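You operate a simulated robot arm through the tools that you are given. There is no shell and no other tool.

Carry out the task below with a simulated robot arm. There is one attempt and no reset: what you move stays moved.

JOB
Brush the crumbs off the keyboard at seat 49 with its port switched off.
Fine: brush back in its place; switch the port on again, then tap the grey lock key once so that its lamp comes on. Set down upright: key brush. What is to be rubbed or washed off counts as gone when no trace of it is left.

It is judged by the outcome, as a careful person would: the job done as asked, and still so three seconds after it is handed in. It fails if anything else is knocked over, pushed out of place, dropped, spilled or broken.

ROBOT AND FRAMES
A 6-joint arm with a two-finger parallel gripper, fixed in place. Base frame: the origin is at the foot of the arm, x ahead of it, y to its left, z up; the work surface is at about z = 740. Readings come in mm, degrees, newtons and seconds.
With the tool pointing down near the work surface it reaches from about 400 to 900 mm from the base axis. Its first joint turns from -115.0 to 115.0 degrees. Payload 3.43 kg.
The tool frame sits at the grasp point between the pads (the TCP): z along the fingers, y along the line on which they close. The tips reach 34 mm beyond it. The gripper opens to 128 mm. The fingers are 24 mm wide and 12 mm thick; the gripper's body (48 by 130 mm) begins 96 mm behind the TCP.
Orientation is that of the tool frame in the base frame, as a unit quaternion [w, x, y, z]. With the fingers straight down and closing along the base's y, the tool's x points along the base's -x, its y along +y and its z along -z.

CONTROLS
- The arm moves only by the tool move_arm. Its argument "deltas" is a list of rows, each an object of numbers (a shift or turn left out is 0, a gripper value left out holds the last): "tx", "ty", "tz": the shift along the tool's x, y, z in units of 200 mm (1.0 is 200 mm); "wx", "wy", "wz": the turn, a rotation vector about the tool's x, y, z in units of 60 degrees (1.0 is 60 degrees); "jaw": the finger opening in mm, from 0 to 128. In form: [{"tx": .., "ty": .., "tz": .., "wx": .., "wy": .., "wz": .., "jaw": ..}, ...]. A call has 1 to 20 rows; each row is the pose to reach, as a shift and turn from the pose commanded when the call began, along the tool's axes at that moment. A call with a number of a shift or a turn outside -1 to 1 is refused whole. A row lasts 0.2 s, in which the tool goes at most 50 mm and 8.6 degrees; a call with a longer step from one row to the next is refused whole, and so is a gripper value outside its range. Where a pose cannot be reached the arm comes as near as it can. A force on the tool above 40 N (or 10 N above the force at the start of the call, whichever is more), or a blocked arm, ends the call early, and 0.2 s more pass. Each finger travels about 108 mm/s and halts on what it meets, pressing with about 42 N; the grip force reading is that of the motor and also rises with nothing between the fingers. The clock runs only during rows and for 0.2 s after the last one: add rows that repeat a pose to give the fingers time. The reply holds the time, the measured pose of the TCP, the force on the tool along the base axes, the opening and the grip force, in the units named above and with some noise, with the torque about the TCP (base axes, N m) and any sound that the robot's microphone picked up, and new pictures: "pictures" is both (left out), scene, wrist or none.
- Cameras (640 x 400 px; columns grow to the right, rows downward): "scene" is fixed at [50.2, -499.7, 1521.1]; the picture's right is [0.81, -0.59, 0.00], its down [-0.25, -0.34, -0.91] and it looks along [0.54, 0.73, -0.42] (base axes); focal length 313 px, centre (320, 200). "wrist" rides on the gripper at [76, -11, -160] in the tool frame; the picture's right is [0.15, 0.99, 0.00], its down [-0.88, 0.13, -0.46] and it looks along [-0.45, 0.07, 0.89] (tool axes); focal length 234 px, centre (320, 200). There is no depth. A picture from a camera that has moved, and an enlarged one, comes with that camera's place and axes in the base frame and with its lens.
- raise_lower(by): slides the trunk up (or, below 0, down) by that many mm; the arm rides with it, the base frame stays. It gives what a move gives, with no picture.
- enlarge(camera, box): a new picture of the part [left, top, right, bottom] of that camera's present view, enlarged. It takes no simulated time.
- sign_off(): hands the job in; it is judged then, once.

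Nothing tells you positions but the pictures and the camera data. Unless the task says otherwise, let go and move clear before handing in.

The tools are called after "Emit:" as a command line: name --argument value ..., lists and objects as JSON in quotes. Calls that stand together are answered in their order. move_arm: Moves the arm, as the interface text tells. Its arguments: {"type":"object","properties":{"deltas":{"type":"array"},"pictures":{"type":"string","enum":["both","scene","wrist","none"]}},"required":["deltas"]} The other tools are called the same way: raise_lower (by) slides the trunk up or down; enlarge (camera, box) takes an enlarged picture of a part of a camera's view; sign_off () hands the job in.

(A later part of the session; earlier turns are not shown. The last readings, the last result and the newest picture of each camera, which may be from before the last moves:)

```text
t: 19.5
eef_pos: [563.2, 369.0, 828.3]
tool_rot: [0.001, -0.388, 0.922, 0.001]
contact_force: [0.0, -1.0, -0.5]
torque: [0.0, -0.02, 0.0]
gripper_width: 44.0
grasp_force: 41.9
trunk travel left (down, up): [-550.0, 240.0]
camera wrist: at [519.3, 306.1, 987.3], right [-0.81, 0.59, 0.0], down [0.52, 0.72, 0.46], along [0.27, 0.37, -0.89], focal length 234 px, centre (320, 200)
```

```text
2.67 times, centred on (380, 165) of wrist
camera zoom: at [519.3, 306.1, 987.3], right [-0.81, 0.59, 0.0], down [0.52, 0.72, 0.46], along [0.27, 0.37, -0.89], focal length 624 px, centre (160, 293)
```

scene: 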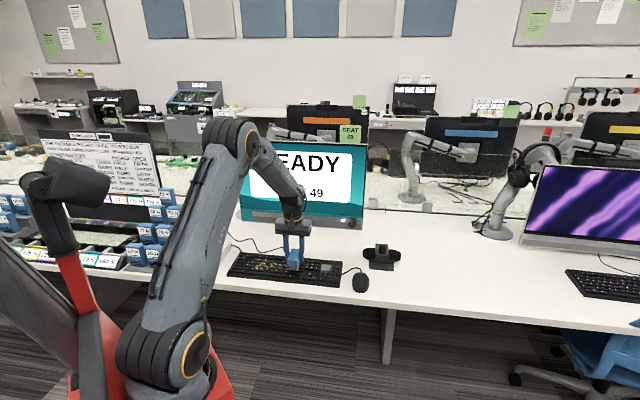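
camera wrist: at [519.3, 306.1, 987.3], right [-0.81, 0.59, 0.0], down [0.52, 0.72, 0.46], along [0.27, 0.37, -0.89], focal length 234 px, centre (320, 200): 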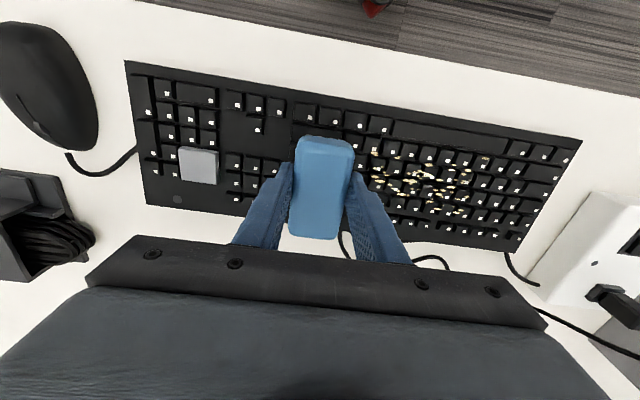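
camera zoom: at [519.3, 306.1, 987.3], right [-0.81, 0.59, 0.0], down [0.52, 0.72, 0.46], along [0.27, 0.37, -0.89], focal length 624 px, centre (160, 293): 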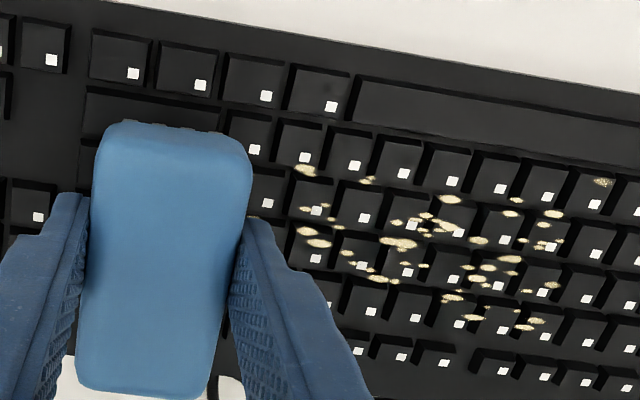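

The bristles are at about z 774, just above the keys. I'll lower in small steps and watch the force.

Emit:
move_arm --deltas '[{"tz": 0.01}, {"tz": 0.02}, {"tz": 0.03}, {"tz": 0.03}]' --pictures "none"

Emit:
move_arm --deltas '[{"tz": 0.005}, {"tz": 0.01}, {"tz": 0.01}]' --pictures "none"

Emit:
move_arm --deltas '[{"tz": 0.005}, {"tz": 0.01}, {"tz": 0.01}]' --pictures "wrist"

Emit:
enlarge --camera "scene" --box '[250, 220, 330, 290]'

```text
t: 20.5
eef_pos: [562.9, 367.5, 822.6]
tool_rot: [0.002, -0.389, 0.921, 0.002]
contact_force: [0.1, 0.0, -0.9]
torque: [0.01, 0.02, -0.01]
gripper_width: 43.9
grasp_force: 42.3
trunk travel left (down, up): [-550.0, 240.0]
```

```text
t: 21.3
eef_pos: [562.0, 368.5, 819.2]
tool_rot: [0.002, -0.388, 0.921, 0.002]
contact_force: [-0.1, 0.2, -1.4]
torque: [0.01, -0.01, -0.01]
gripper_width: 43.8
grasp_force: 41.9
trunk travel left (down, up): [-550.0, 240.0]
```

```text
t: 22.1
eef_pos: [562.0, 367.5, 819.9]
tool_rot: [0.001, -0.388, 0.921, 0.002]
contact_force: [0.7, 0.5, -1.3]
torque: [-0.01, 0.01, -0.02]
gripper_width: 43.9
grasp_force: 41.5
trunk travel left (down, up): [-550.0, 240.0]
camera wrist: at [518.0, 305.4, 977.3], right [-0.81, 0.59, 0.0], down [0.52, 0.72, 0.46], along [0.27, 0.37, -0.89], focal length 234 px, centre (320, 200)
```

wrist: 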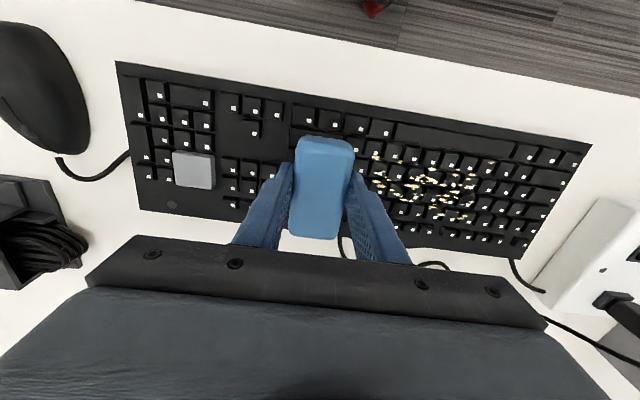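

```text
5.71 times, centred on (290, 255) of scene
camera zoom: at [50.2, -499.7, 1521.1], right [0.81, -0.59, 0.0], down [-0.25, -0.34, -0.91], along [0.54, 0.73, -0.42], focal length 1791 px, centre (491, -114)
```

zoom: 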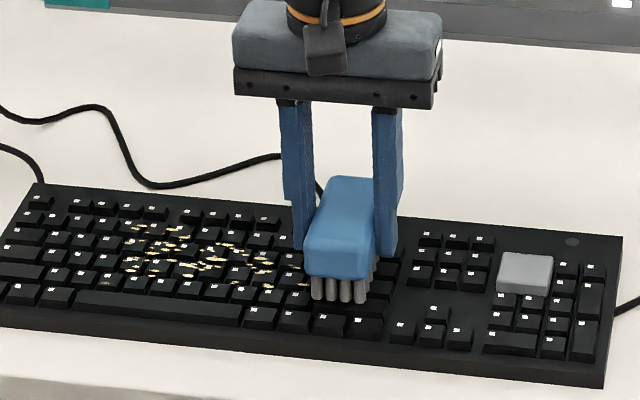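

There is still no contact. I'll continue down.

Emit:
move_arm --deltas '[{"tz": 0.005}, {"tz": 0.01}, {"tz": 0.01}]' --pictures "none"

Emit:
move_arm --deltas '[{"tz": 0.005}, {"tz": 0.01}, {"tz": 0.01}]' --pictures "none"

```text
t: 22.9
eef_pos: [562.5, 369.0, 815.9]
tool_rot: [0.002, -0.389, 0.921, 0.002]
contact_force: [0.0, -1.2, -0.7]
torque: [0.03, -0.02, -0.01]
gripper_width: 44.1
grasp_force: 41.7
trunk travel left (down, up): [-550.0, 240.0]
```

```text
t: 23.7
eef_pos: [562.4, 368.2, 814.0]
tool_rot: [0.002, -0.389, 0.921, 0.001]
contact_force: [-0.1, 0.3, 0.4]
torque: [0.0, 0.02, 0.02]
gripper_width: 44.3
grasp_force: 42.2
trunk travel left (down, up): [-550.0, 240.0]
```

A light touch begins at a TCP z of about 814. I'll press about 1 mm more and sweep gently left across the crumbs.

Emit:
move_arm --deltas '[{"tz": 0.005, "ty": 0.03}, {"tz": 0.007, "ty": 0.08}, {"tz": 0.007, "ty": 0.13}, {"tz": 0.007, "ty": 0.18}, {"tz": 0.007, "ty": 0.23}, {"tz": 0.007, "ty": 0.28}, {"tz": 0.007, "ty": 0.33}, {"tz": 0.007, "ty": 0.38}, {"tz": 0.007, "ty": 0.43}, {"tz": 0.007, "ty": 0.48}]'

Emit:
enlarge --camera "scene" --box '[230, 220, 330, 290]'

Emit:
enlarge --camera "wrist" --box '[200, 90, 440, 240]'

```text
t: 25.9
eef_pos: [493.0, 434.3, 813.6]
tool_rot: [0.001, -0.388, 0.922, 0.002]
contact_force: [4.3, -3.1, 8.3]
torque: [0.09, -0.53, -0.24]
gripper_width: 43.8
grasp_force: 42.1
trunk travel left (down, up): [-550.0, 240.0]
camera wrist: at [448.9, 372.2, 972.2], right [-0.81, 0.59, 0.0], down [0.52, 0.72, 0.46], along [0.27, 0.37, -0.89], focal length 234 px, centre (320, 200)
```

scene: 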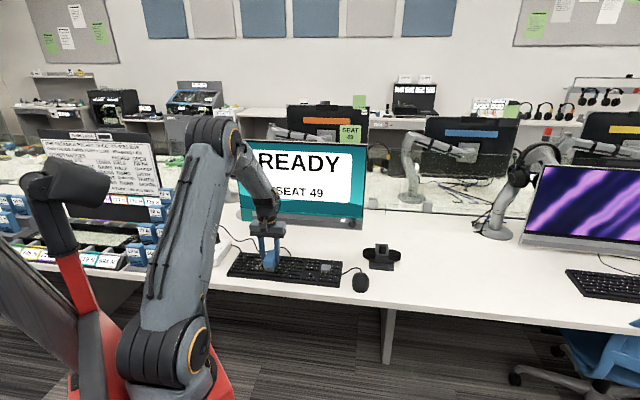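
wrist: 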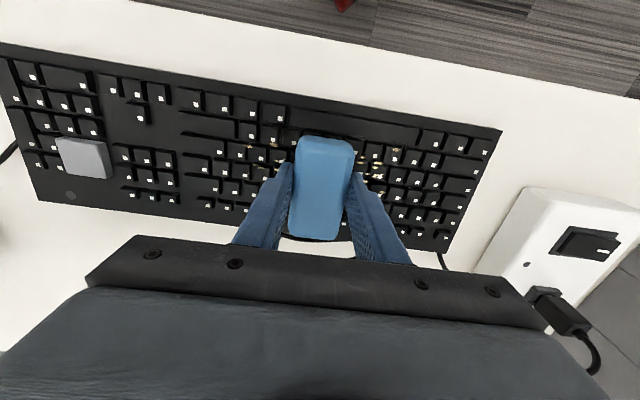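

```text
5.71 times, centred on (280, 255) of scene
camera zoom: at [50.2, -499.7, 1521.1], right [0.81, -0.59, 0.0], down [-0.25, -0.34, -0.91], along [0.54, 0.73, -0.42], focal length 1791 px, centre (549, -114)
```

zoom: 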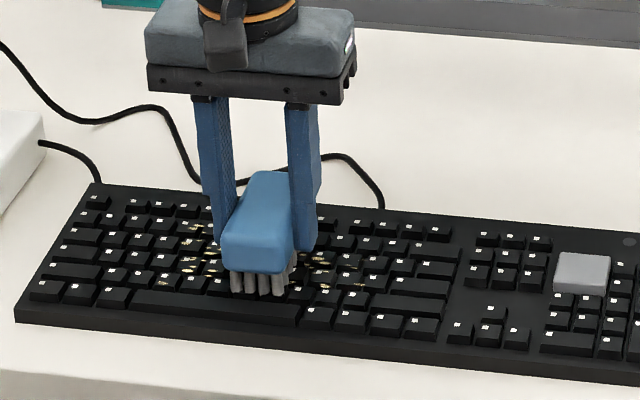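

```text
2.67 times, centred on (320, 165) of wrist
camera zoom: at [448.9, 372.2, 972.2], right [-0.81, 0.59, 0.0], down [0.52, 0.72, 0.46], along [0.27, 0.37, -0.89], focal length 624 px, centre (320, 293)
```

zoom: 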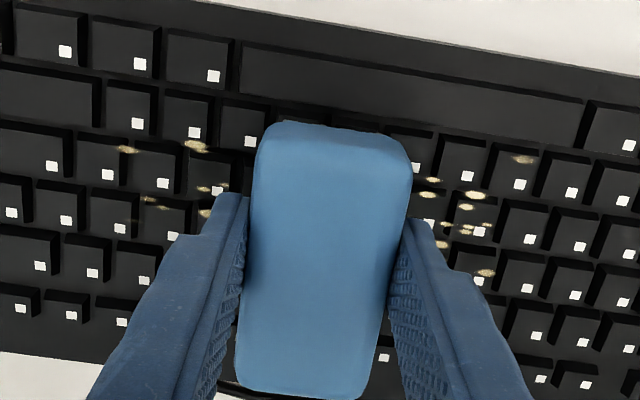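

Crumbs are disappearing under the brush at about 9 N, and the lighter-pressed start left some behind. I'll continue left and then sweep back, watching that the keyboard doesn't shift.

Emit:
move_arm --deltas '[{"ty": 0.05}, {"ty": 0.1}, {"ty": 0.15}, {"ty": 0.2}, {"ty": 0.25}, {"ty": 0.3}, {"ty": 0.35}, {"ty": 0.4}, {"ty": 0.45}]' --pictures "none"

Emit:
move_arm --deltas '[{"ty": -0.05}, {"ty": -0.1}, {"ty": -0.15}, {"ty": -0.2}, {"ty": -0.25}, {"ty": -0.3}, {"ty": -0.35}, {"ty": -0.4}, {"ty": -0.45}, {"ty": -0.5}, {"ty": -0.55}, {"ty": -0.6}, {"ty": -0.65}, {"ty": -0.7}, {"ty": -0.75}, {"ty": -0.8}, {"ty": -0.85}, {"ty": -0.9}]'

Emit:
enlarge --camera "scene" --box '[220, 220, 360, 300]'

Emit:
enlarge --camera "wrist" --box '[300, 90, 540, 240]'

```text
t: 27.9
eef_pos: [427.1, 497.1, 813.6]
tool_rot: [0.002, -0.389, 0.921, 0.001]
contact_force: [-0.3, 0.4, 0.2]
torque: [0.03, 0.0, 0.0]
gripper_width: 44.0
grasp_force: 42.2
trunk travel left (down, up): [-550.0, 240.0]
```

```text
t: 31.7
eef_pos: [557.8, 372.5, 813.3]
tool_rot: [0.002, -0.389, 0.921, 0.001]
contact_force: [-5.9, 6.4, 12.6]
torque: [0.68, -0.14, 0.36]
gripper_width: 43.8
grasp_force: 42.7
trunk travel left (down, up): [-550.0, 240.0]
camera wrist: at [513.2, 310.2, 971.8], right [-0.81, 0.59, 0.0], down [0.52, 0.72, 0.46], along [0.27, 0.37, -0.89], focal length 234 px, centre (320, 200)
```

scene: 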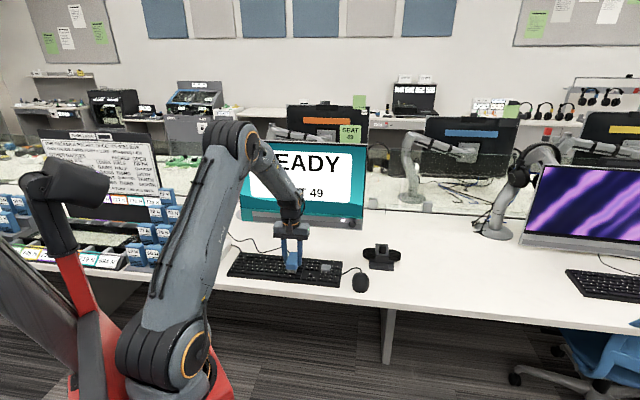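
wrist: 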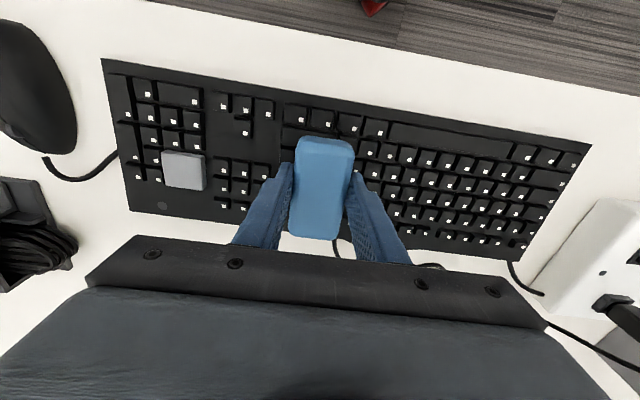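

```text
4.57 times, centred on (290, 260) of scene
camera zoom: at [50.2, -499.7, 1521.1], right [0.81, -0.59, 0.0], down [-0.25, -0.34, -0.91], along [0.54, 0.73, -0.42], focal length 1433 px, centre (457, -74)
```

zoom: 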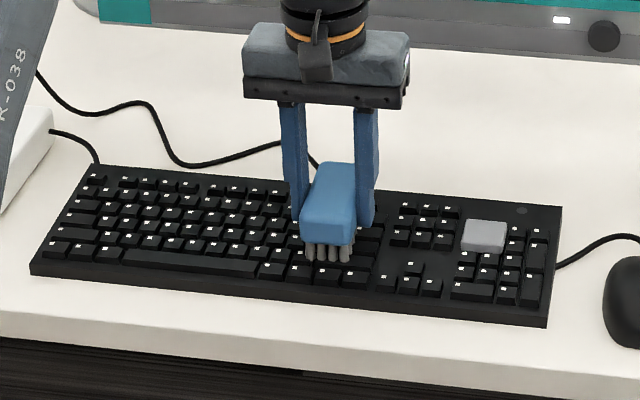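

```text
2.67 times, centred on (420, 165) of wrist
camera zoom: at [513.2, 310.2, 971.8], right [-0.81, 0.59, 0.0], down [0.52, 0.72, 0.46], along [0.27, 0.37, -0.89], focal length 624 px, centre (53, 293)
```

zoom: 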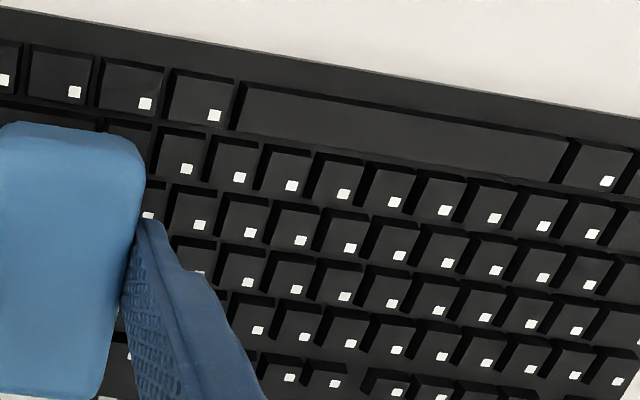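

The keys look clean and the keyboard hasn't moved. I'll lift the brush and inspect the whole area.

Emit:
move_arm --deltas '[{"tz": -0.05}, {"tz": -0.15}, {"tz": -0.35}, {"tz": -0.45, "ty": -0.15}, {"tz": -0.45, "ty": -0.35}, {"tz": -0.45, "ty": -0.35}]'

Emit:
enlarge --camera "scene" --box '[220, 240, 300, 290]'

Emit:
enlarge --camera "wrist" --box '[340, 110, 480, 200]'

Emit:
enlarge --camera "scene" --box '[190, 220, 360, 320]'

```text
t: 33.1
eef_pos: [608.2, 322.9, 901.2]
tool_rot: [0.001, -0.388, 0.922, 0.001]
contact_force: [-0.2, -0.8, -0.8]
torque: [-0.02, 0.05, -0.03]
gripper_width: 44.0
grasp_force: 42.3
trunk travel left (down, up): [-550.0, 240.0]
camera wrist: at [564.5, 260.5, 1060.3], right [-0.81, 0.59, 0.0], down [0.52, 0.72, 0.46], along [0.27, 0.37, -0.89], focal length 234 px, centre (320, 200)
```

scene: 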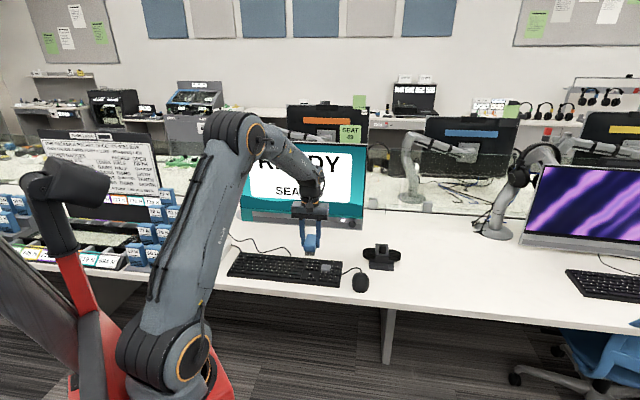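
wrist: 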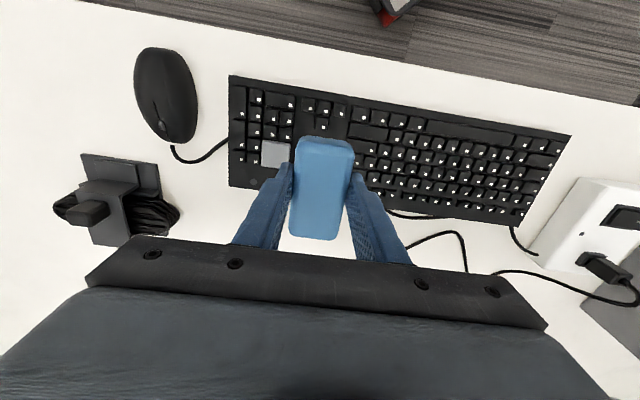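

```text
8.00 times, centred on (260, 265) of scene
camera zoom: at [50.2, -499.7, 1521.1], right [0.81, -0.59, 0.0], down [-0.25, -0.34, -0.91], along [0.54, 0.73, -0.42], focal length 2508 px, centre (800, -320)
```

zoom: 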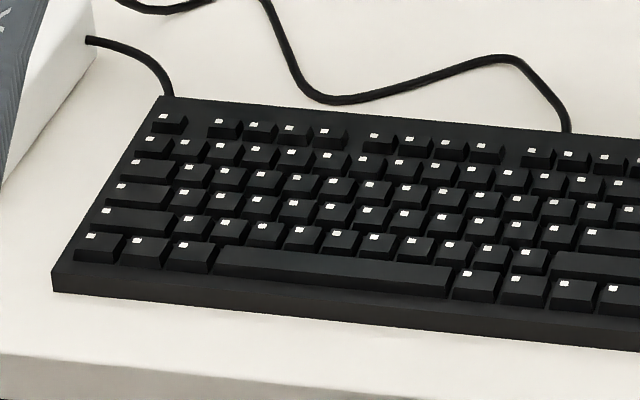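

```text
4.44 times, centred on (410, 155) of wrist
camera zoom: at [564.5, 260.5, 1060.3], right [-0.81, 0.59, 0.0], down [0.52, 0.72, 0.46], along [0.27, 0.37, -0.89], focal length 1041 px, centre (-80, 400)
```

zoom: 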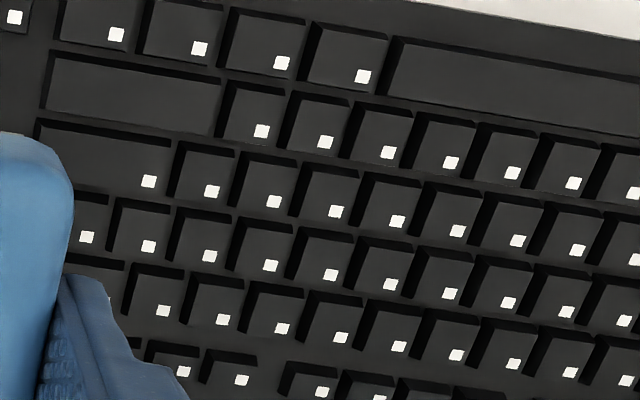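

```text
3.76 times, centred on (275, 270) of scene
camera zoom: at [50.2, -499.7, 1521.1], right [0.81, -0.59, 0.0], down [-0.25, -0.34, -0.91], along [0.54, 0.73, -0.42], focal length 1180 px, centre (489, -64)
```

zoom: 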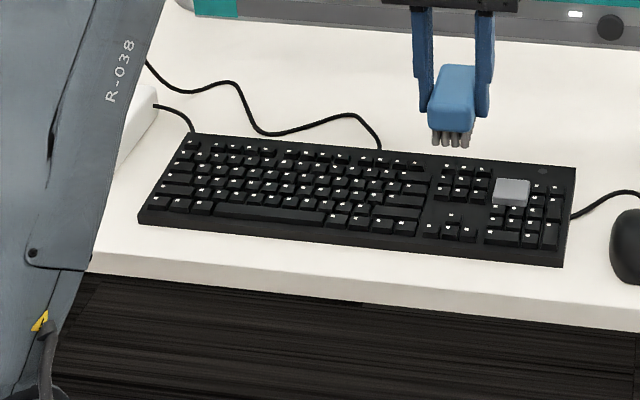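

No crumb is visible in any view. Now I'll carry the brush back to its place at about (786, 74).

Emit:
move_arm --deltas '[{"tx": 0.02, "ty": -0.2}, {"tx": 0.05, "ty": -0.4}, {"tx": 0.09, "ty": -0.6}, {"tx": 0.13, "ty": -0.75}]' --pictures "none"

Emit:
move_arm --deltas '[{"tx": 0.04, "ty": -0.2}, {"tx": 0.08, "ty": -0.4}, {"tx": 0.12, "ty": -0.6}, {"tx": 0.139, "ty": -0.753}, {"tx": 0.139, "ty": -0.753}, {"tx": 0.139, "ty": -0.753}]'

Emit:
enlarge --camera "scene" --box '[346, 200, 430, 300]'

```text
t: 34.1
eef_pos: [697.0, 200.2, 901.2]
tool_rot: [0.001, -0.388, 0.922, 0.002]
contact_force: [0.2, 0.8, -1.3]
torque: [-0.03, -0.01, 0.03]
gripper_width: 44.1
grasp_force: 42.1
trunk travel left (down, up): [-550.0, 240.0]
```

```text
t: 35.5
eef_pos: [786.3, 74.4, 902.8]
tool_rot: [0.001, -0.388, 0.922, 0.002]
contact_force: [-1.0, -0.4, -0.4]
torque: [-0.01, -0.01, 0.0]
gripper_width: 44.2
grasp_force: 42.1
trunk travel left (down, up): [-550.0, 240.0]
camera wrist: at [742.4, 11.9, 1062.3], right [-0.81, 0.59, 0.0], down [0.52, 0.72, 0.46], along [0.27, 0.37, -0.89], focal length 234 px, centre (320, 200)
```

scene: 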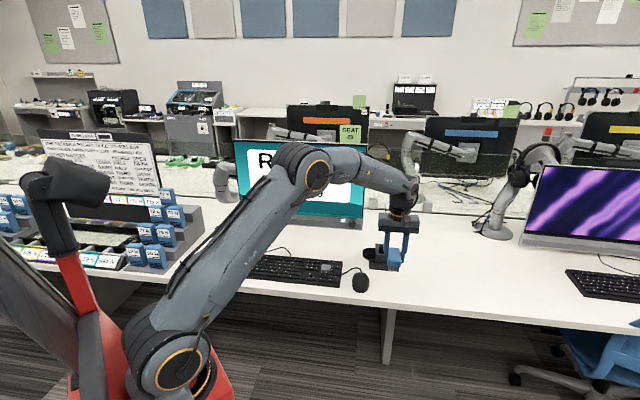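
wrist: 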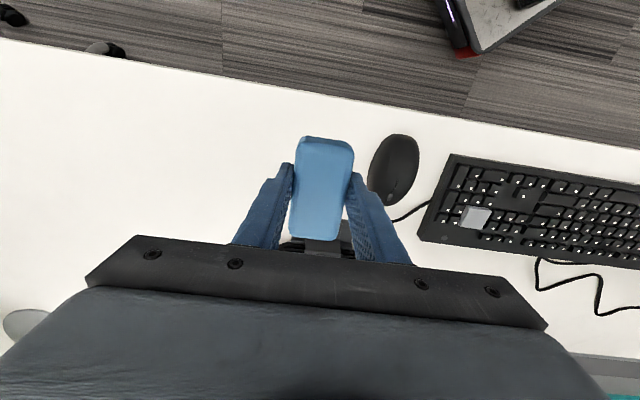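

```text
4.00 times, centred on (388, 250) of scene
camera zoom: at [50.2, -499.7, 1521.1], right [0.81, -0.59, 0.0], down [-0.25, -0.34, -0.91], along [0.54, 0.73, -0.42], focal length 1254 px, centre (48, 0)
```

zoom: 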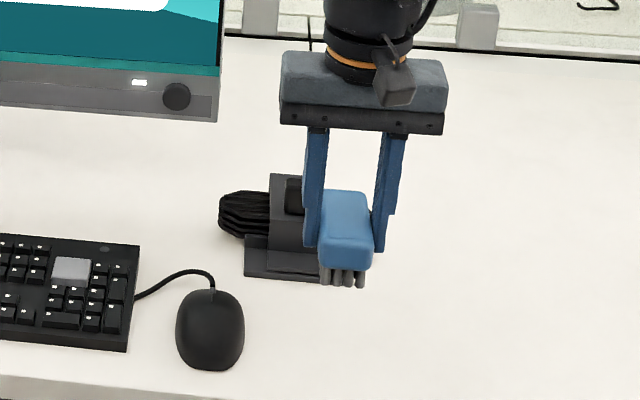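

I'm above the brush's place. I'll lower to just above the desk and compare with its original position in the scene view.

Emit:
move_arm --deltas '[{"tz": 0.15}, {"tz": 0.3}, {"tz": 0.43}, {"tz": 0.5}, {"tz": 0.52}, {"tz": 0.53}, {"tz": 0.53}]'

Emit:
enlarge --camera "scene" --box '[346, 220, 430, 300]'

```text
t: 37.1
eef_pos: [784.9, 75.0, 796.6]
tool_rot: [0.002, -0.389, 0.921, 0.002]
contact_force: [-0.2, -0.3, -0.3]
torque: [0.0, 0.0, -0.01]
gripper_width: 44.1
grasp_force: 42.0
trunk travel left (down, up): [-550.0, 240.0]
camera wrist: at [741.5, 12.6, 955.2], right [-0.81, 0.59, 0.0], down [0.52, 0.72, 0.46], along [0.27, 0.37, -0.89], focal length 234 px, centre (320, 200)
```

scene: 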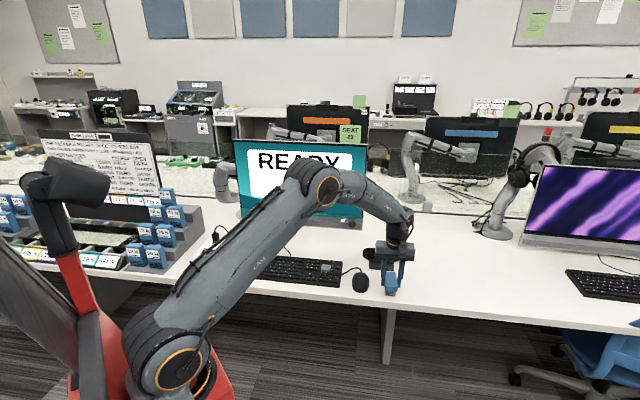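
wrist: 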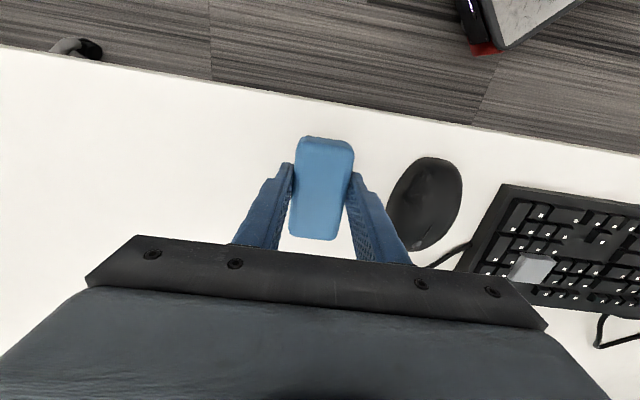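

```text
5.00 times, centred on (388, 260) of scene
camera zoom: at [50.2, -499.7, 1521.1], right [0.81, -0.59, 0.0], down [-0.25, -0.34, -0.91], along [0.54, 0.73, -0.42], focal length 1567 px, centre (-20, -100)
```

zoom: 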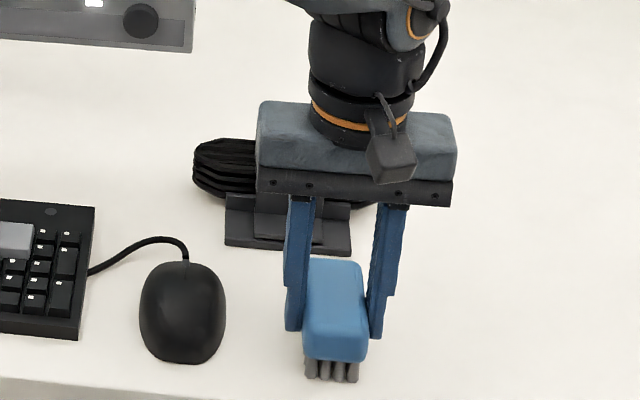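

It's within about 2 mm of the original spot, so I'll trim slightly right and set it down.

Emit:
move_arm --deltas '[{"ty": -0.009, "tz": 0.004}, {"ty": -0.009, "tz": 0.008}, {"ty": -0.009, "tz": 0.01}, {"ty": -0.009, "tz": 0.01}]' --pictures "none"

Emit:
enlarge --camera "scene" --box '[346, 220, 430, 300]'

```text
t: 38.1
eef_pos: [785.7, 74.4, 793.6]
tool_rot: [0.001, -0.388, 0.922, 0.002]
contact_force: [-0.9, 1.3, 0.5]
torque: [-0.01, 0.03, 0.0]
gripper_width: 44.2
grasp_force: 41.4
trunk travel left (down, up): [-550.0, 240.0]
```

```text
5.00 times, centred on (388, 260) of scene
camera zoom: at [50.2, -499.7, 1521.1], right [0.81, -0.59, 0.0], down [-0.25, -0.34, -0.91], along [0.54, 0.73, -0.42], focal length 1567 px, centre (-20, -100)
```

zoom: 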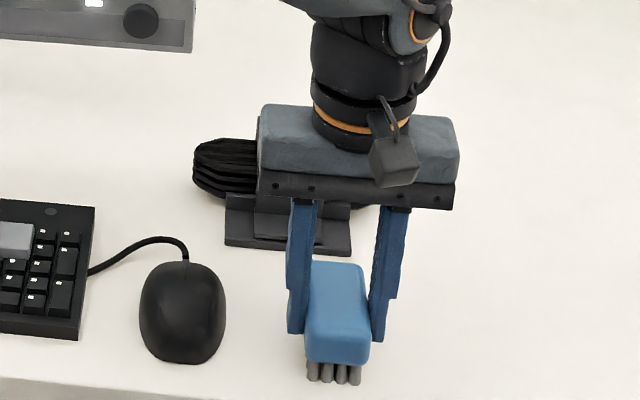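

It matches the original placement and is touching the desk. I'll open slowly and rise clear.

Emit:
move_arm --deltas '[{"tz": 0.002}, {"jaw": 50, "tz": 0.002}, {"jaw": 58, "tz": 0.002}, {"jaw": 70, "tz": 0.002}, {"jaw": 76, "tz": 0.002}, {"jaw": 76, "tz": -0.1}, {"jaw": 76, "tz": -0.25}, {"jaw": 76, "tz": -0.45}, {"jaw": 76, "tz": -0.65}, {"jaw": 76, "tz": -0.8}, {"jaw": 76, "tz": -0.8}]'

Emit:
enlarge --camera "scene" --box '[346, 220, 430, 300]'

Emit:
enlarge --camera "wrist" --box '[200, 80, 440, 240]'

```text
t: 40.5
eef_pos: [787.6, 74.8, 954.5]
tool_rot: [0.001, -0.388, 0.922, 0.001]
contact_force: [0.3, -0.4, -0.1]
torque: [-0.04, -0.03, -0.01]
gripper_width: 76.1
grasp_force: 0.1
trunk travel left (down, up): [-550.0, 240.0]
camera wrist: at [743.1, 10.9, 1113.4], right [-0.81, 0.59, 0.0], down [0.52, 0.72, 0.46], along [0.27, 0.37, -0.89], focal length 234 px, centre (320, 200)
```

scene: 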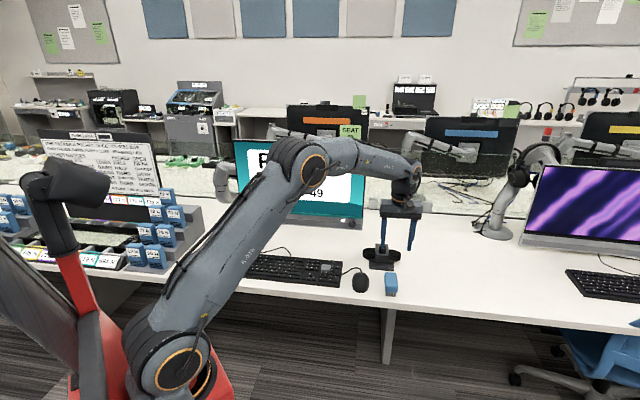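
wrist: 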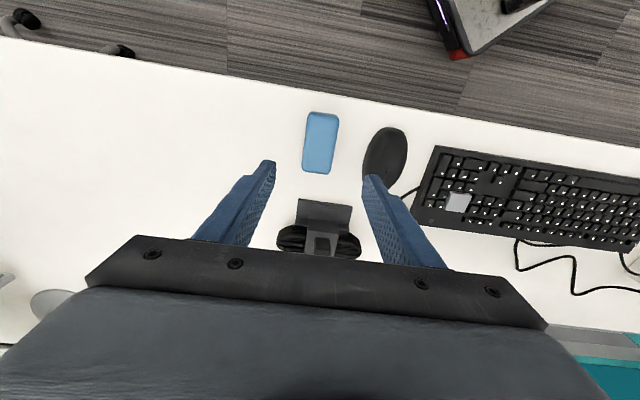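

```text
5.00 times, centred on (388, 260) of scene
camera zoom: at [50.2, -499.7, 1521.1], right [0.81, -0.59, 0.0], down [-0.25, -0.34, -0.91], along [0.54, 0.73, -0.42], focal length 1567 px, centre (-20, -100)
```

zoom: 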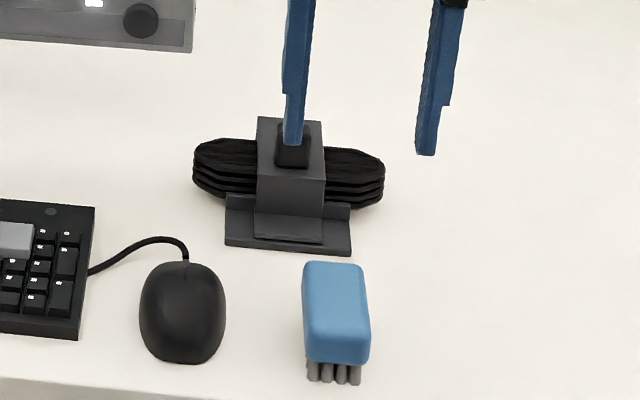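

```text
2.50 times, centred on (320, 160) of wrist
camera zoom: at [743.1, 10.9, 1113.4], right [-0.81, 0.59, 0.0], down [0.52, 0.72, 0.46], along [0.27, 0.37, -0.89], focal length 585 px, centre (320, 300)
```

zoom: 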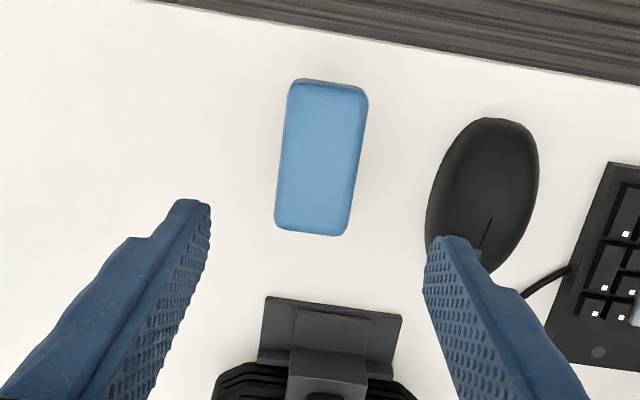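

The brush is upright in its original spot. Now I'll close the fingers and return to the port to press the rocker's left (marked) end, near (302, 662).

Emit:
move_arm --deltas '[{"ty": 0.23, "tx": -0.02, "jaw": 0}, {"ty": 0.46, "tx": -0.05}, {"ty": 0.69, "tx": -0.08}, {"ty": 0.92, "tx": -0.1}]' --pictures "none"

Emit:
move_arm --deltas '[{"ty": 0.23, "tx": -0.02}, {"ty": 0.46, "tx": -0.05}, {"ty": 0.69, "tx": -0.08}, {"ty": 0.92, "tx": -0.1}]' --pictures "none"

Emit:
move_arm --deltas '[{"ty": 0.23, "tx": -0.02}, {"ty": 0.46, "tx": -0.05}, {"ty": 0.69, "tx": -0.08}, {"ty": 0.92, "tx": -0.1}]' --pictures "none"

Emit:
move_arm --deltas '[{"ty": 0.23, "tx": -0.02}, {"ty": 0.46, "tx": -0.05}, {"ty": 0.69, "tx": -0.08}, {"ty": 0.92, "tx": -0.1}, {"ty": 0.92, "tx": -0.1}]'

```text
t: 41.5
eef_pos: [669.9, 216.5, 953.1]
tool_rot: [0.001, -0.388, 0.922, 0.002]
contact_force: [-0.3, -0.4, 0.0]
torque: [0.02, 0.05, 0.01]
gripper_width: 0.0
grasp_force: 32.9
trunk travel left (down, up): [-550.0, 240.0]
```

```text
t: 42.5
eef_pos: [553.0, 359.0, 956.5]
tool_rot: [0.001, -0.388, 0.922, 0.001]
contact_force: [-0.1, -0.6, -0.2]
torque: [0.04, 0.0, 0.01]
gripper_width: 0.0
grasp_force: 33.1
trunk travel left (down, up): [-550.0, 240.0]
```

```text
t: 43.5
eef_pos: [432.9, 502.0, 953.7]
tool_rot: [0.001, -0.388, 0.922, 0.001]
contact_force: [0.2, -0.1, -0.2]
torque: [0.05, 0.04, 0.0]
gripper_width: 0.1
grasp_force: 32.8
trunk travel left (down, up): [-550.0, 240.0]
```

```text
t: 44.7
eef_pos: [315.4, 644.5, 955.3]
tool_rot: [0.001, -0.388, 0.922, 0.002]
contact_force: [-0.6, -0.2, -1.2]
torque: [0.03, -0.02, 0.01]
gripper_width: 0.0
grasp_force: 32.8
trunk travel left (down, up): [-550.0, 240.0]
camera wrist: at [271.1, 582.0, 1114.0], right [-0.81, 0.59, 0.0], down [0.52, 0.72, 0.46], along [0.27, 0.37, -0.89], focal length 234 px, centre (320, 200)
```

scene: 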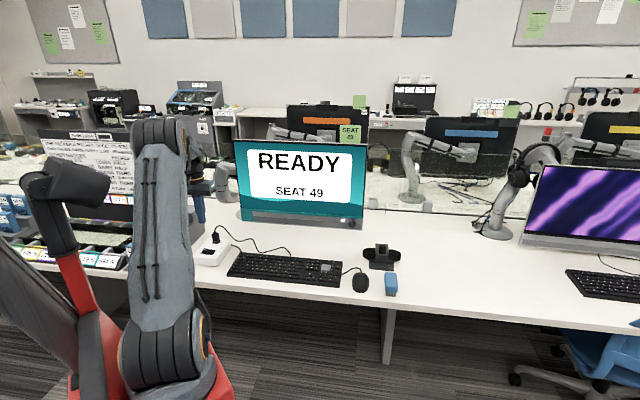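
wrist: 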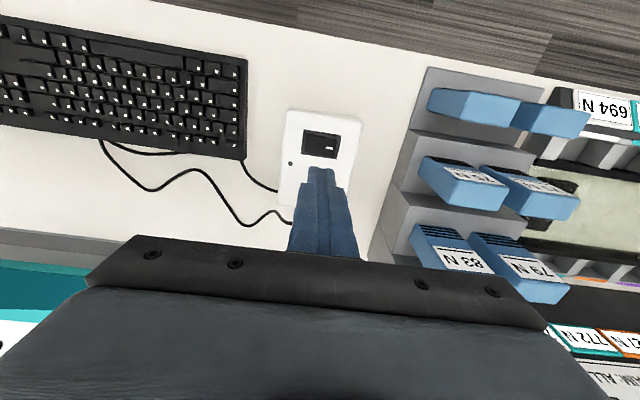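

I'm above the box with the fingers closed. I'll shift to the rocker's left end and lower to just above it.

Emit:
move_arm --deltas '[{"tx": -0.01, "ty": 0.05, "tz": 0.15}, {"tx": -0.015, "ty": 0.1, "tz": 0.3}, {"tx": -0.015, "ty": 0.1, "tz": 0.45}, {"tx": -0.015, "ty": 0.1, "tz": 0.55}, {"tx": -0.015, "ty": 0.1, "tz": 0.6}, {"tx": -0.015, "ty": 0.1, "tz": 0.6}]'

Emit:
enlarge --camera "wrist" --box '[200, 50, 440, 200]'

Emit:
enlarge --camera "scene" --box '[190, 225, 254, 265]'

```text
t: 46.1
eef_pos: [303.6, 661.3, 835.2]
tool_rot: [0.001, -0.388, 0.922, 0.001]
contact_force: [-0.3, 0.3, 0.2]
torque: [-0.03, 0.01, 0.02]
gripper_width: 0.0
grasp_force: 32.8
trunk travel left (down, up): [-550.0, 240.0]
camera wrist: at [258.9, 598.5, 993.9], right [-0.81, 0.59, 0.0], down [0.52, 0.72, 0.46], along [0.27, 0.37, -0.89], focal length 234 px, centre (320, 200)
```

scene: 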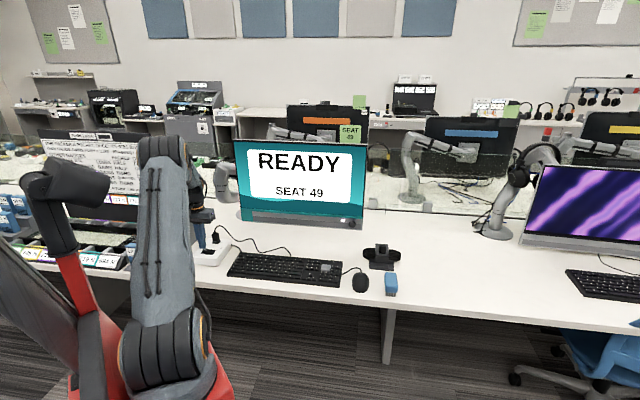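
wrist: 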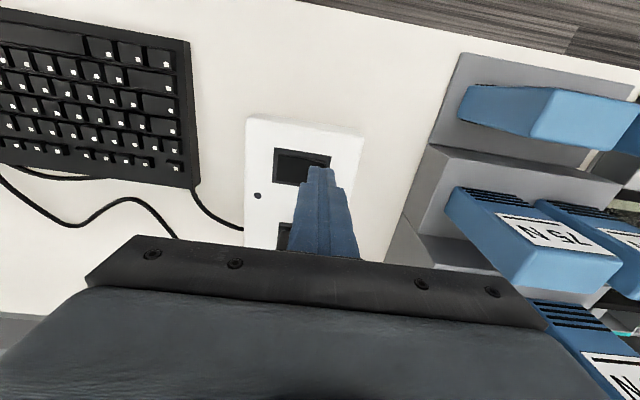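

```text
2.67 times, centred on (320, 125) of wrist
camera zoom: at [258.9, 598.5, 993.9], right [-0.81, 0.59, 0.0], down [0.52, 0.72, 0.46], along [0.27, 0.37, -0.89], focal length 624 px, centre (320, 400)
```

zoom: 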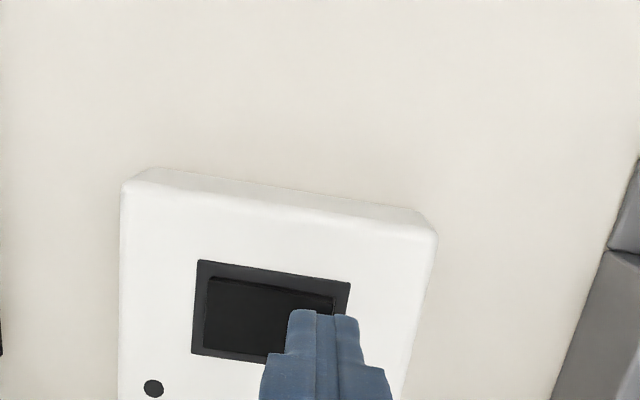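

```text
10.00 times, centred on (222, 245) of scene
camera zoom: at [50.2, -499.7, 1521.1], right [0.81, -0.59, 0.0], down [-0.25, -0.34, -0.91], along [0.54, 0.73, -0.42], focal length 3134 px, centre (1300, -250)
```

zoom: 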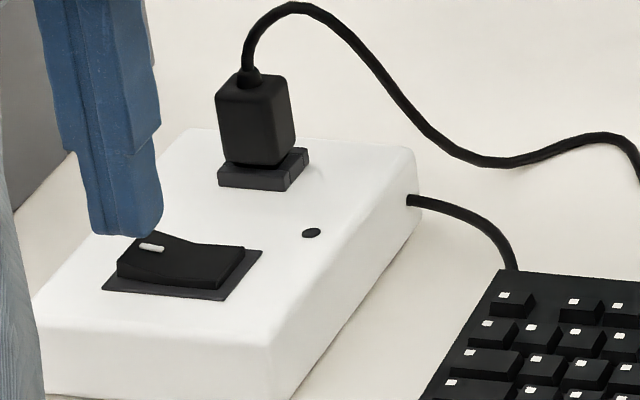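

The fingertip is over the raised left end. I'll press down slowly.

Emit:
move_arm --deltas '[{"tx": 0.015, "ty": -0.008, "tz": 0.02}, {"tx": 0.015, "ty": -0.008, "tz": 0.04}, {"tx": 0.015, "ty": -0.008, "tz": 0.055}, {"tx": 0.015, "ty": -0.008, "tz": 0.062}, {"tx": 0.015, "ty": -0.008, "tz": 0.069}, {"tx": 0.015, "ty": -0.008, "tz": 0.075}, {"tx": 0.015, "ty": -0.008, "tz": 0.075}]' --pictures "none"

Emit:
enlarge --camera "scene" --box '[190, 225, 254, 265]'

```text
t: 47.7
eef_pos: [302.1, 658.9, 821.1]
tool_rot: [0.003, -0.388, 0.921, 0.002]
contact_force: [-3.8, -4.7, 23.1]
torque: [-0.42, 0.05, -0.06]
gripper_width: 0.0
grasp_force: 33.0
trunk travel left (down, up): [-550.0, 240.0]
```

```text
10.00 times, centred on (222, 245) of scene
camera zoom: at [50.2, -499.7, 1521.1], right [0.81, -0.59, 0.0], down [-0.25, -0.34, -0.91], along [0.54, 0.73, -0.42], focal length 3134 px, centre (1300, -250)
```

zoom: 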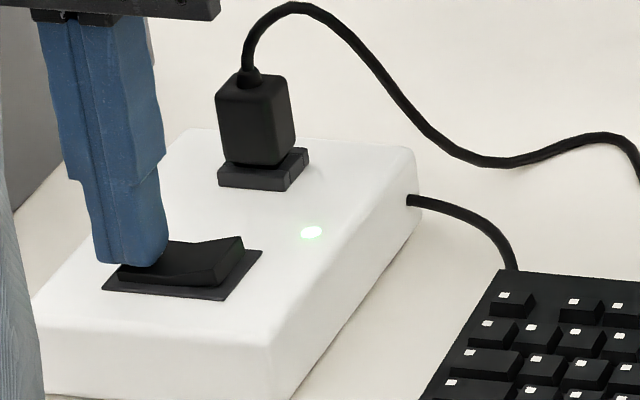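

The port lamp is lit again. Now I'll lift off and travel to the grey lock key, near (661, 292).

Emit:
move_arm --deltas '[{"tz": -0.05}, {"tz": -0.2}, {"tz": -0.4}, {"tz": -0.6, "ty": -0.05}, {"tz": -0.65, "ty": -0.25}, {"tz": -0.65, "ty": -0.48}, {"tz": -0.65, "ty": -0.7}, {"tz": -0.65, "ty": -0.85}]' --pictures "none"

Emit:
move_arm --deltas '[{"ty": -0.23}, {"ty": -0.46}, {"ty": -0.69, "tx": 0.02}, {"ty": -0.85, "tx": 0.04}]' --pictures "none"

Emit:
move_arm --deltas '[{"ty": -0.23}, {"ty": -0.46}, {"ty": -0.69, "tx": 0.01}, {"ty": -0.85, "tx": 0.02}, {"ty": -0.85, "tx": 0.02}]'

Emit:
enlarge --camera "wrist" --box '[220, 80, 420, 205]'

Emit:
enlarge --camera "scene" --box '[190, 225, 254, 265]'

Emit:
enlarge --camera "scene" --box '[300, 245, 364, 285]'

```text
t: 49.5
eef_pos: [424.9, 538.5, 948.1]
tool_rot: [0.001, -0.389, 0.921, 0.0]
contact_force: [0.3, -0.7, 0.4]
torque: [-0.03, -0.02, -0.01]
gripper_width: 0.0
grasp_force: 33.2
trunk travel left (down, up): [-550.0, 240.0]
```

```text
t: 50.5
eef_pos: [542.0, 416.0, 948.4]
tool_rot: [0.001, -0.389, 0.921, 0.001]
contact_force: [-0.6, 0.0, 0.6]
torque: [0.0, -0.06, 0.0]
gripper_width: 0.0
grasp_force: 33.2
trunk travel left (down, up): [-550.0, 240.0]
```

```text
t: 51.7
eef_pos: [659.8, 293.4, 949.2]
tool_rot: [0.001, -0.388, 0.921, 0.002]
contact_force: [-0.9, -0.4, 0.3]
torque: [-0.01, -0.02, 0.01]
gripper_width: 0.0
grasp_force: 33.0
trunk travel left (down, up): [-550.0, 240.0]
camera wrist: at [616.2, 229.7, 1108.1], right [-0.81, 0.59, 0.0], down [0.52, 0.72, 0.46], along [0.27, 0.37, -0.89], focal length 234 px, centre (320, 200)
```

scene: 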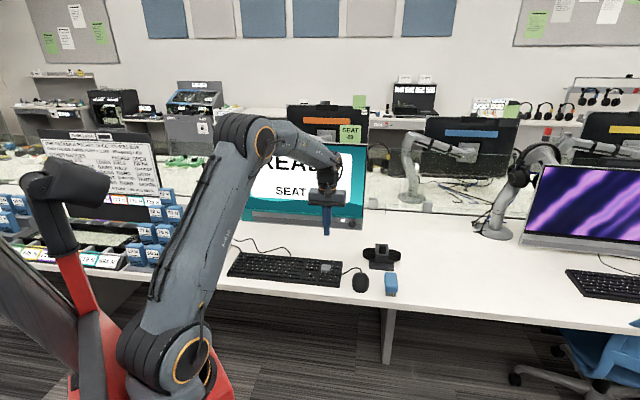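
wrist: 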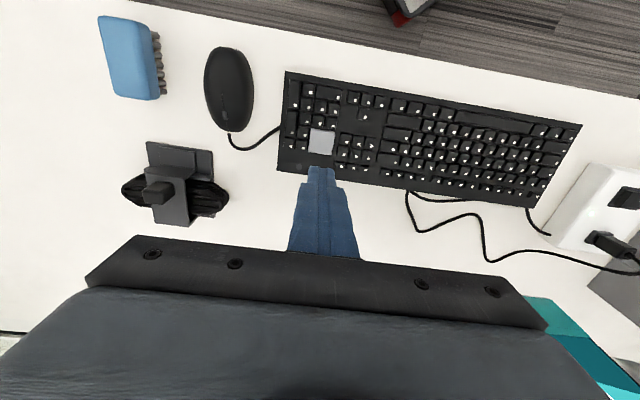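

```text
3.20 times, centred on (320, 142) of wrist
camera zoom: at [616.2, 229.7, 1108.1], right [-0.81, 0.59, 0.0], down [0.52, 0.72, 0.46], along [0.27, 0.37, -0.89], focal length 749 px, centre (320, 384)
```

zoom: 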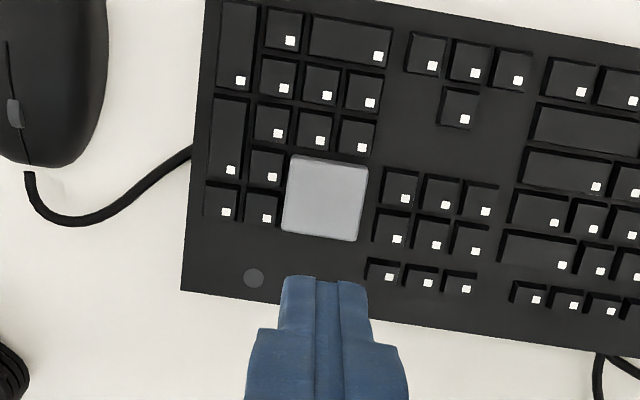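

```text
10.00 times, centred on (222, 245) of scene
camera zoom: at [50.2, -499.7, 1521.1], right [0.81, -0.59, 0.0], down [-0.25, -0.34, -0.91], along [0.54, 0.73, -0.42], focal length 3134 px, centre (1300, -250)
```

zoom: 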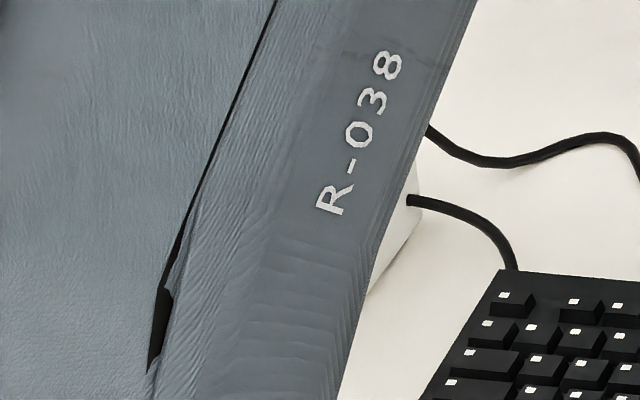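

```text
10.00 times, centred on (332, 265) of scene
camera zoom: at [50.2, -499.7, 1521.1], right [0.81, -0.59, 0.0], down [-0.25, -0.34, -0.91], along [0.54, 0.73, -0.42], focal length 3134 px, centre (200, -450)
```

zoom: 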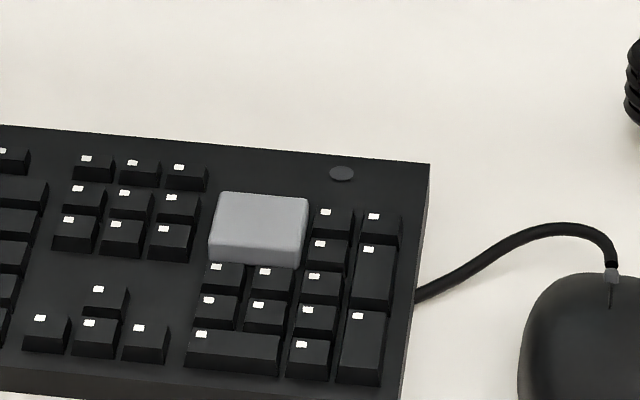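

The grey key is directly under the tip. I'll descend to just above it and then press in small steps.

Emit:
move_arm --deltas '[{"tx": -0.008, "tz": 0.2}, {"tx": -0.008, "tz": 0.4}, {"tx": -0.008, "tz": 0.55}, {"tx": -0.008, "tz": 0.64}, {"tx": -0.008, "tz": 0.665}, {"tx": -0.008, "tz": 0.665}]'

Emit:
enlarge --camera "wrist" --box '[220, 80, 420, 205]'

Emit:
enlarge --camera "scene" --box '[300, 245, 364, 285]'

```text
t: 53.1
eef_pos: [661.0, 293.3, 817.2]
tool_rot: [0.001, -0.388, 0.922, 0.002]
contact_force: [-0.5, -0.2, 0.3]
torque: [-0.05, 0.04, -0.01]
gripper_width: 0.1
grasp_force: 33.2
trunk travel left (down, up): [-550.0, 240.0]
camera wrist: at [616.8, 230.7, 976.1], right [-0.81, 0.59, 0.0], down [0.52, 0.72, 0.46], along [0.27, 0.37, -0.89], focal length 234 px, centre (320, 200)
```

scene: 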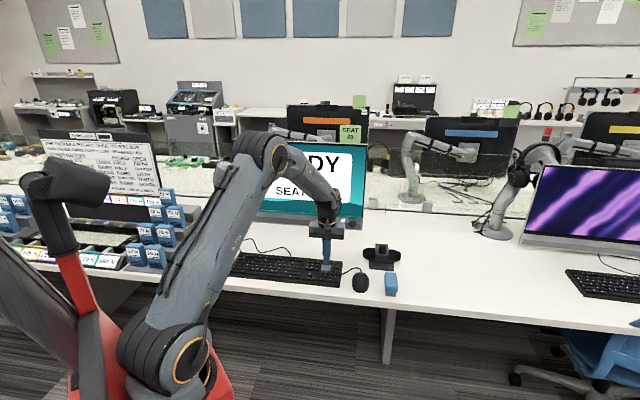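
wrist: 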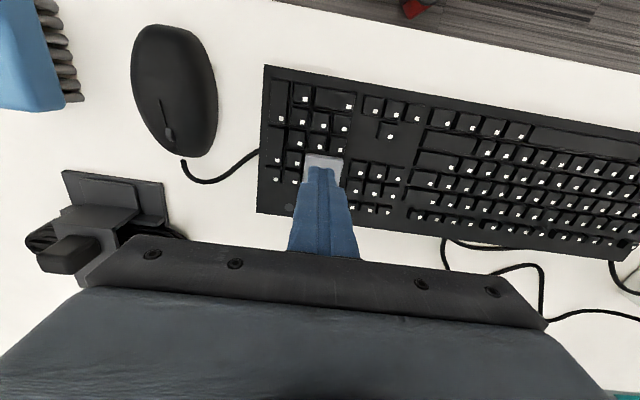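

```text
3.20 times, centred on (320, 142) of wrist
camera zoom: at [616.8, 230.7, 976.1], right [-0.81, 0.59, 0.0], down [0.52, 0.72, 0.46], along [0.27, 0.37, -0.89], focal length 749 px, centre (320, 384)
```

zoom: 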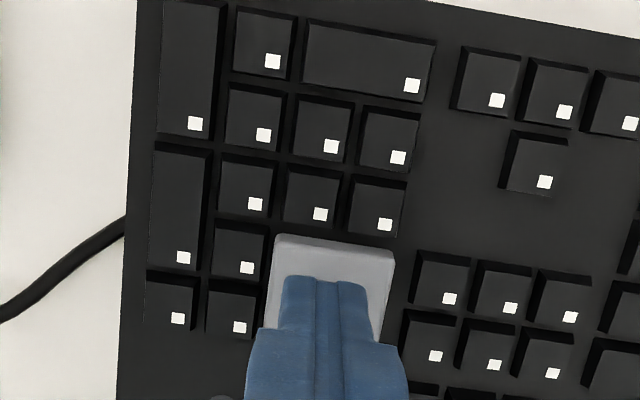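

```text
10.00 times, centred on (332, 265) of scene
camera zoom: at [50.2, -499.7, 1521.1], right [0.81, -0.59, 0.0], down [-0.25, -0.34, -0.91], along [0.54, 0.73, -0.42], focal length 3134 px, centre (200, -450)
```

zoom: 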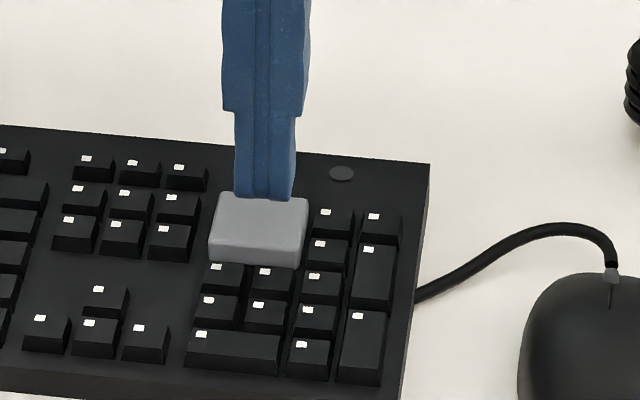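

The tip is aligned with the key, and the lamp is dark. I'll lower gradually.

Emit:
move_arm --deltas '[{"tz": 0.015}, {"tz": 0.03}, {"tz": 0.04}, {"tz": 0.04}]' --pictures "none"

Emit:
enlarge --camera "scene" --box '[300, 245, 364, 285]'

```text
t: 54.1
eef_pos: [660.3, 293.9, 809.1]
tool_rot: [0.001, -0.389, 0.921, 0.002]
contact_force: [0.2, -0.3, 0.5]
torque: [0.02, 0.0, 0.02]
gripper_width: 0.0
grasp_force: 33.1
trunk travel left (down, up): [-550.0, 240.0]
```

```text
10.00 times, centred on (332, 265) of scene
camera zoom: at [50.2, -499.7, 1521.1], right [0.81, -0.59, 0.0], down [-0.25, -0.34, -0.91], along [0.54, 0.73, -0.42], focal length 3134 px, centre (200, -450)
```

zoom: 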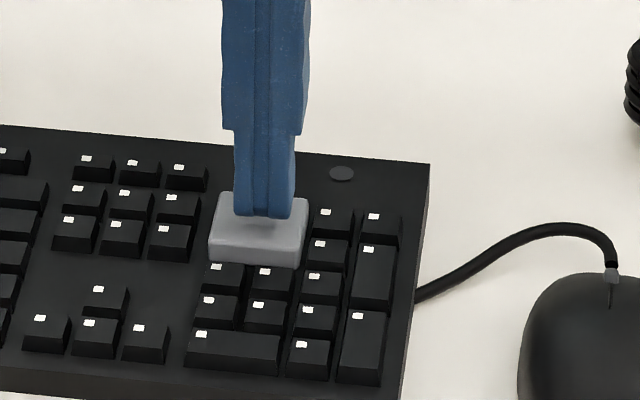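

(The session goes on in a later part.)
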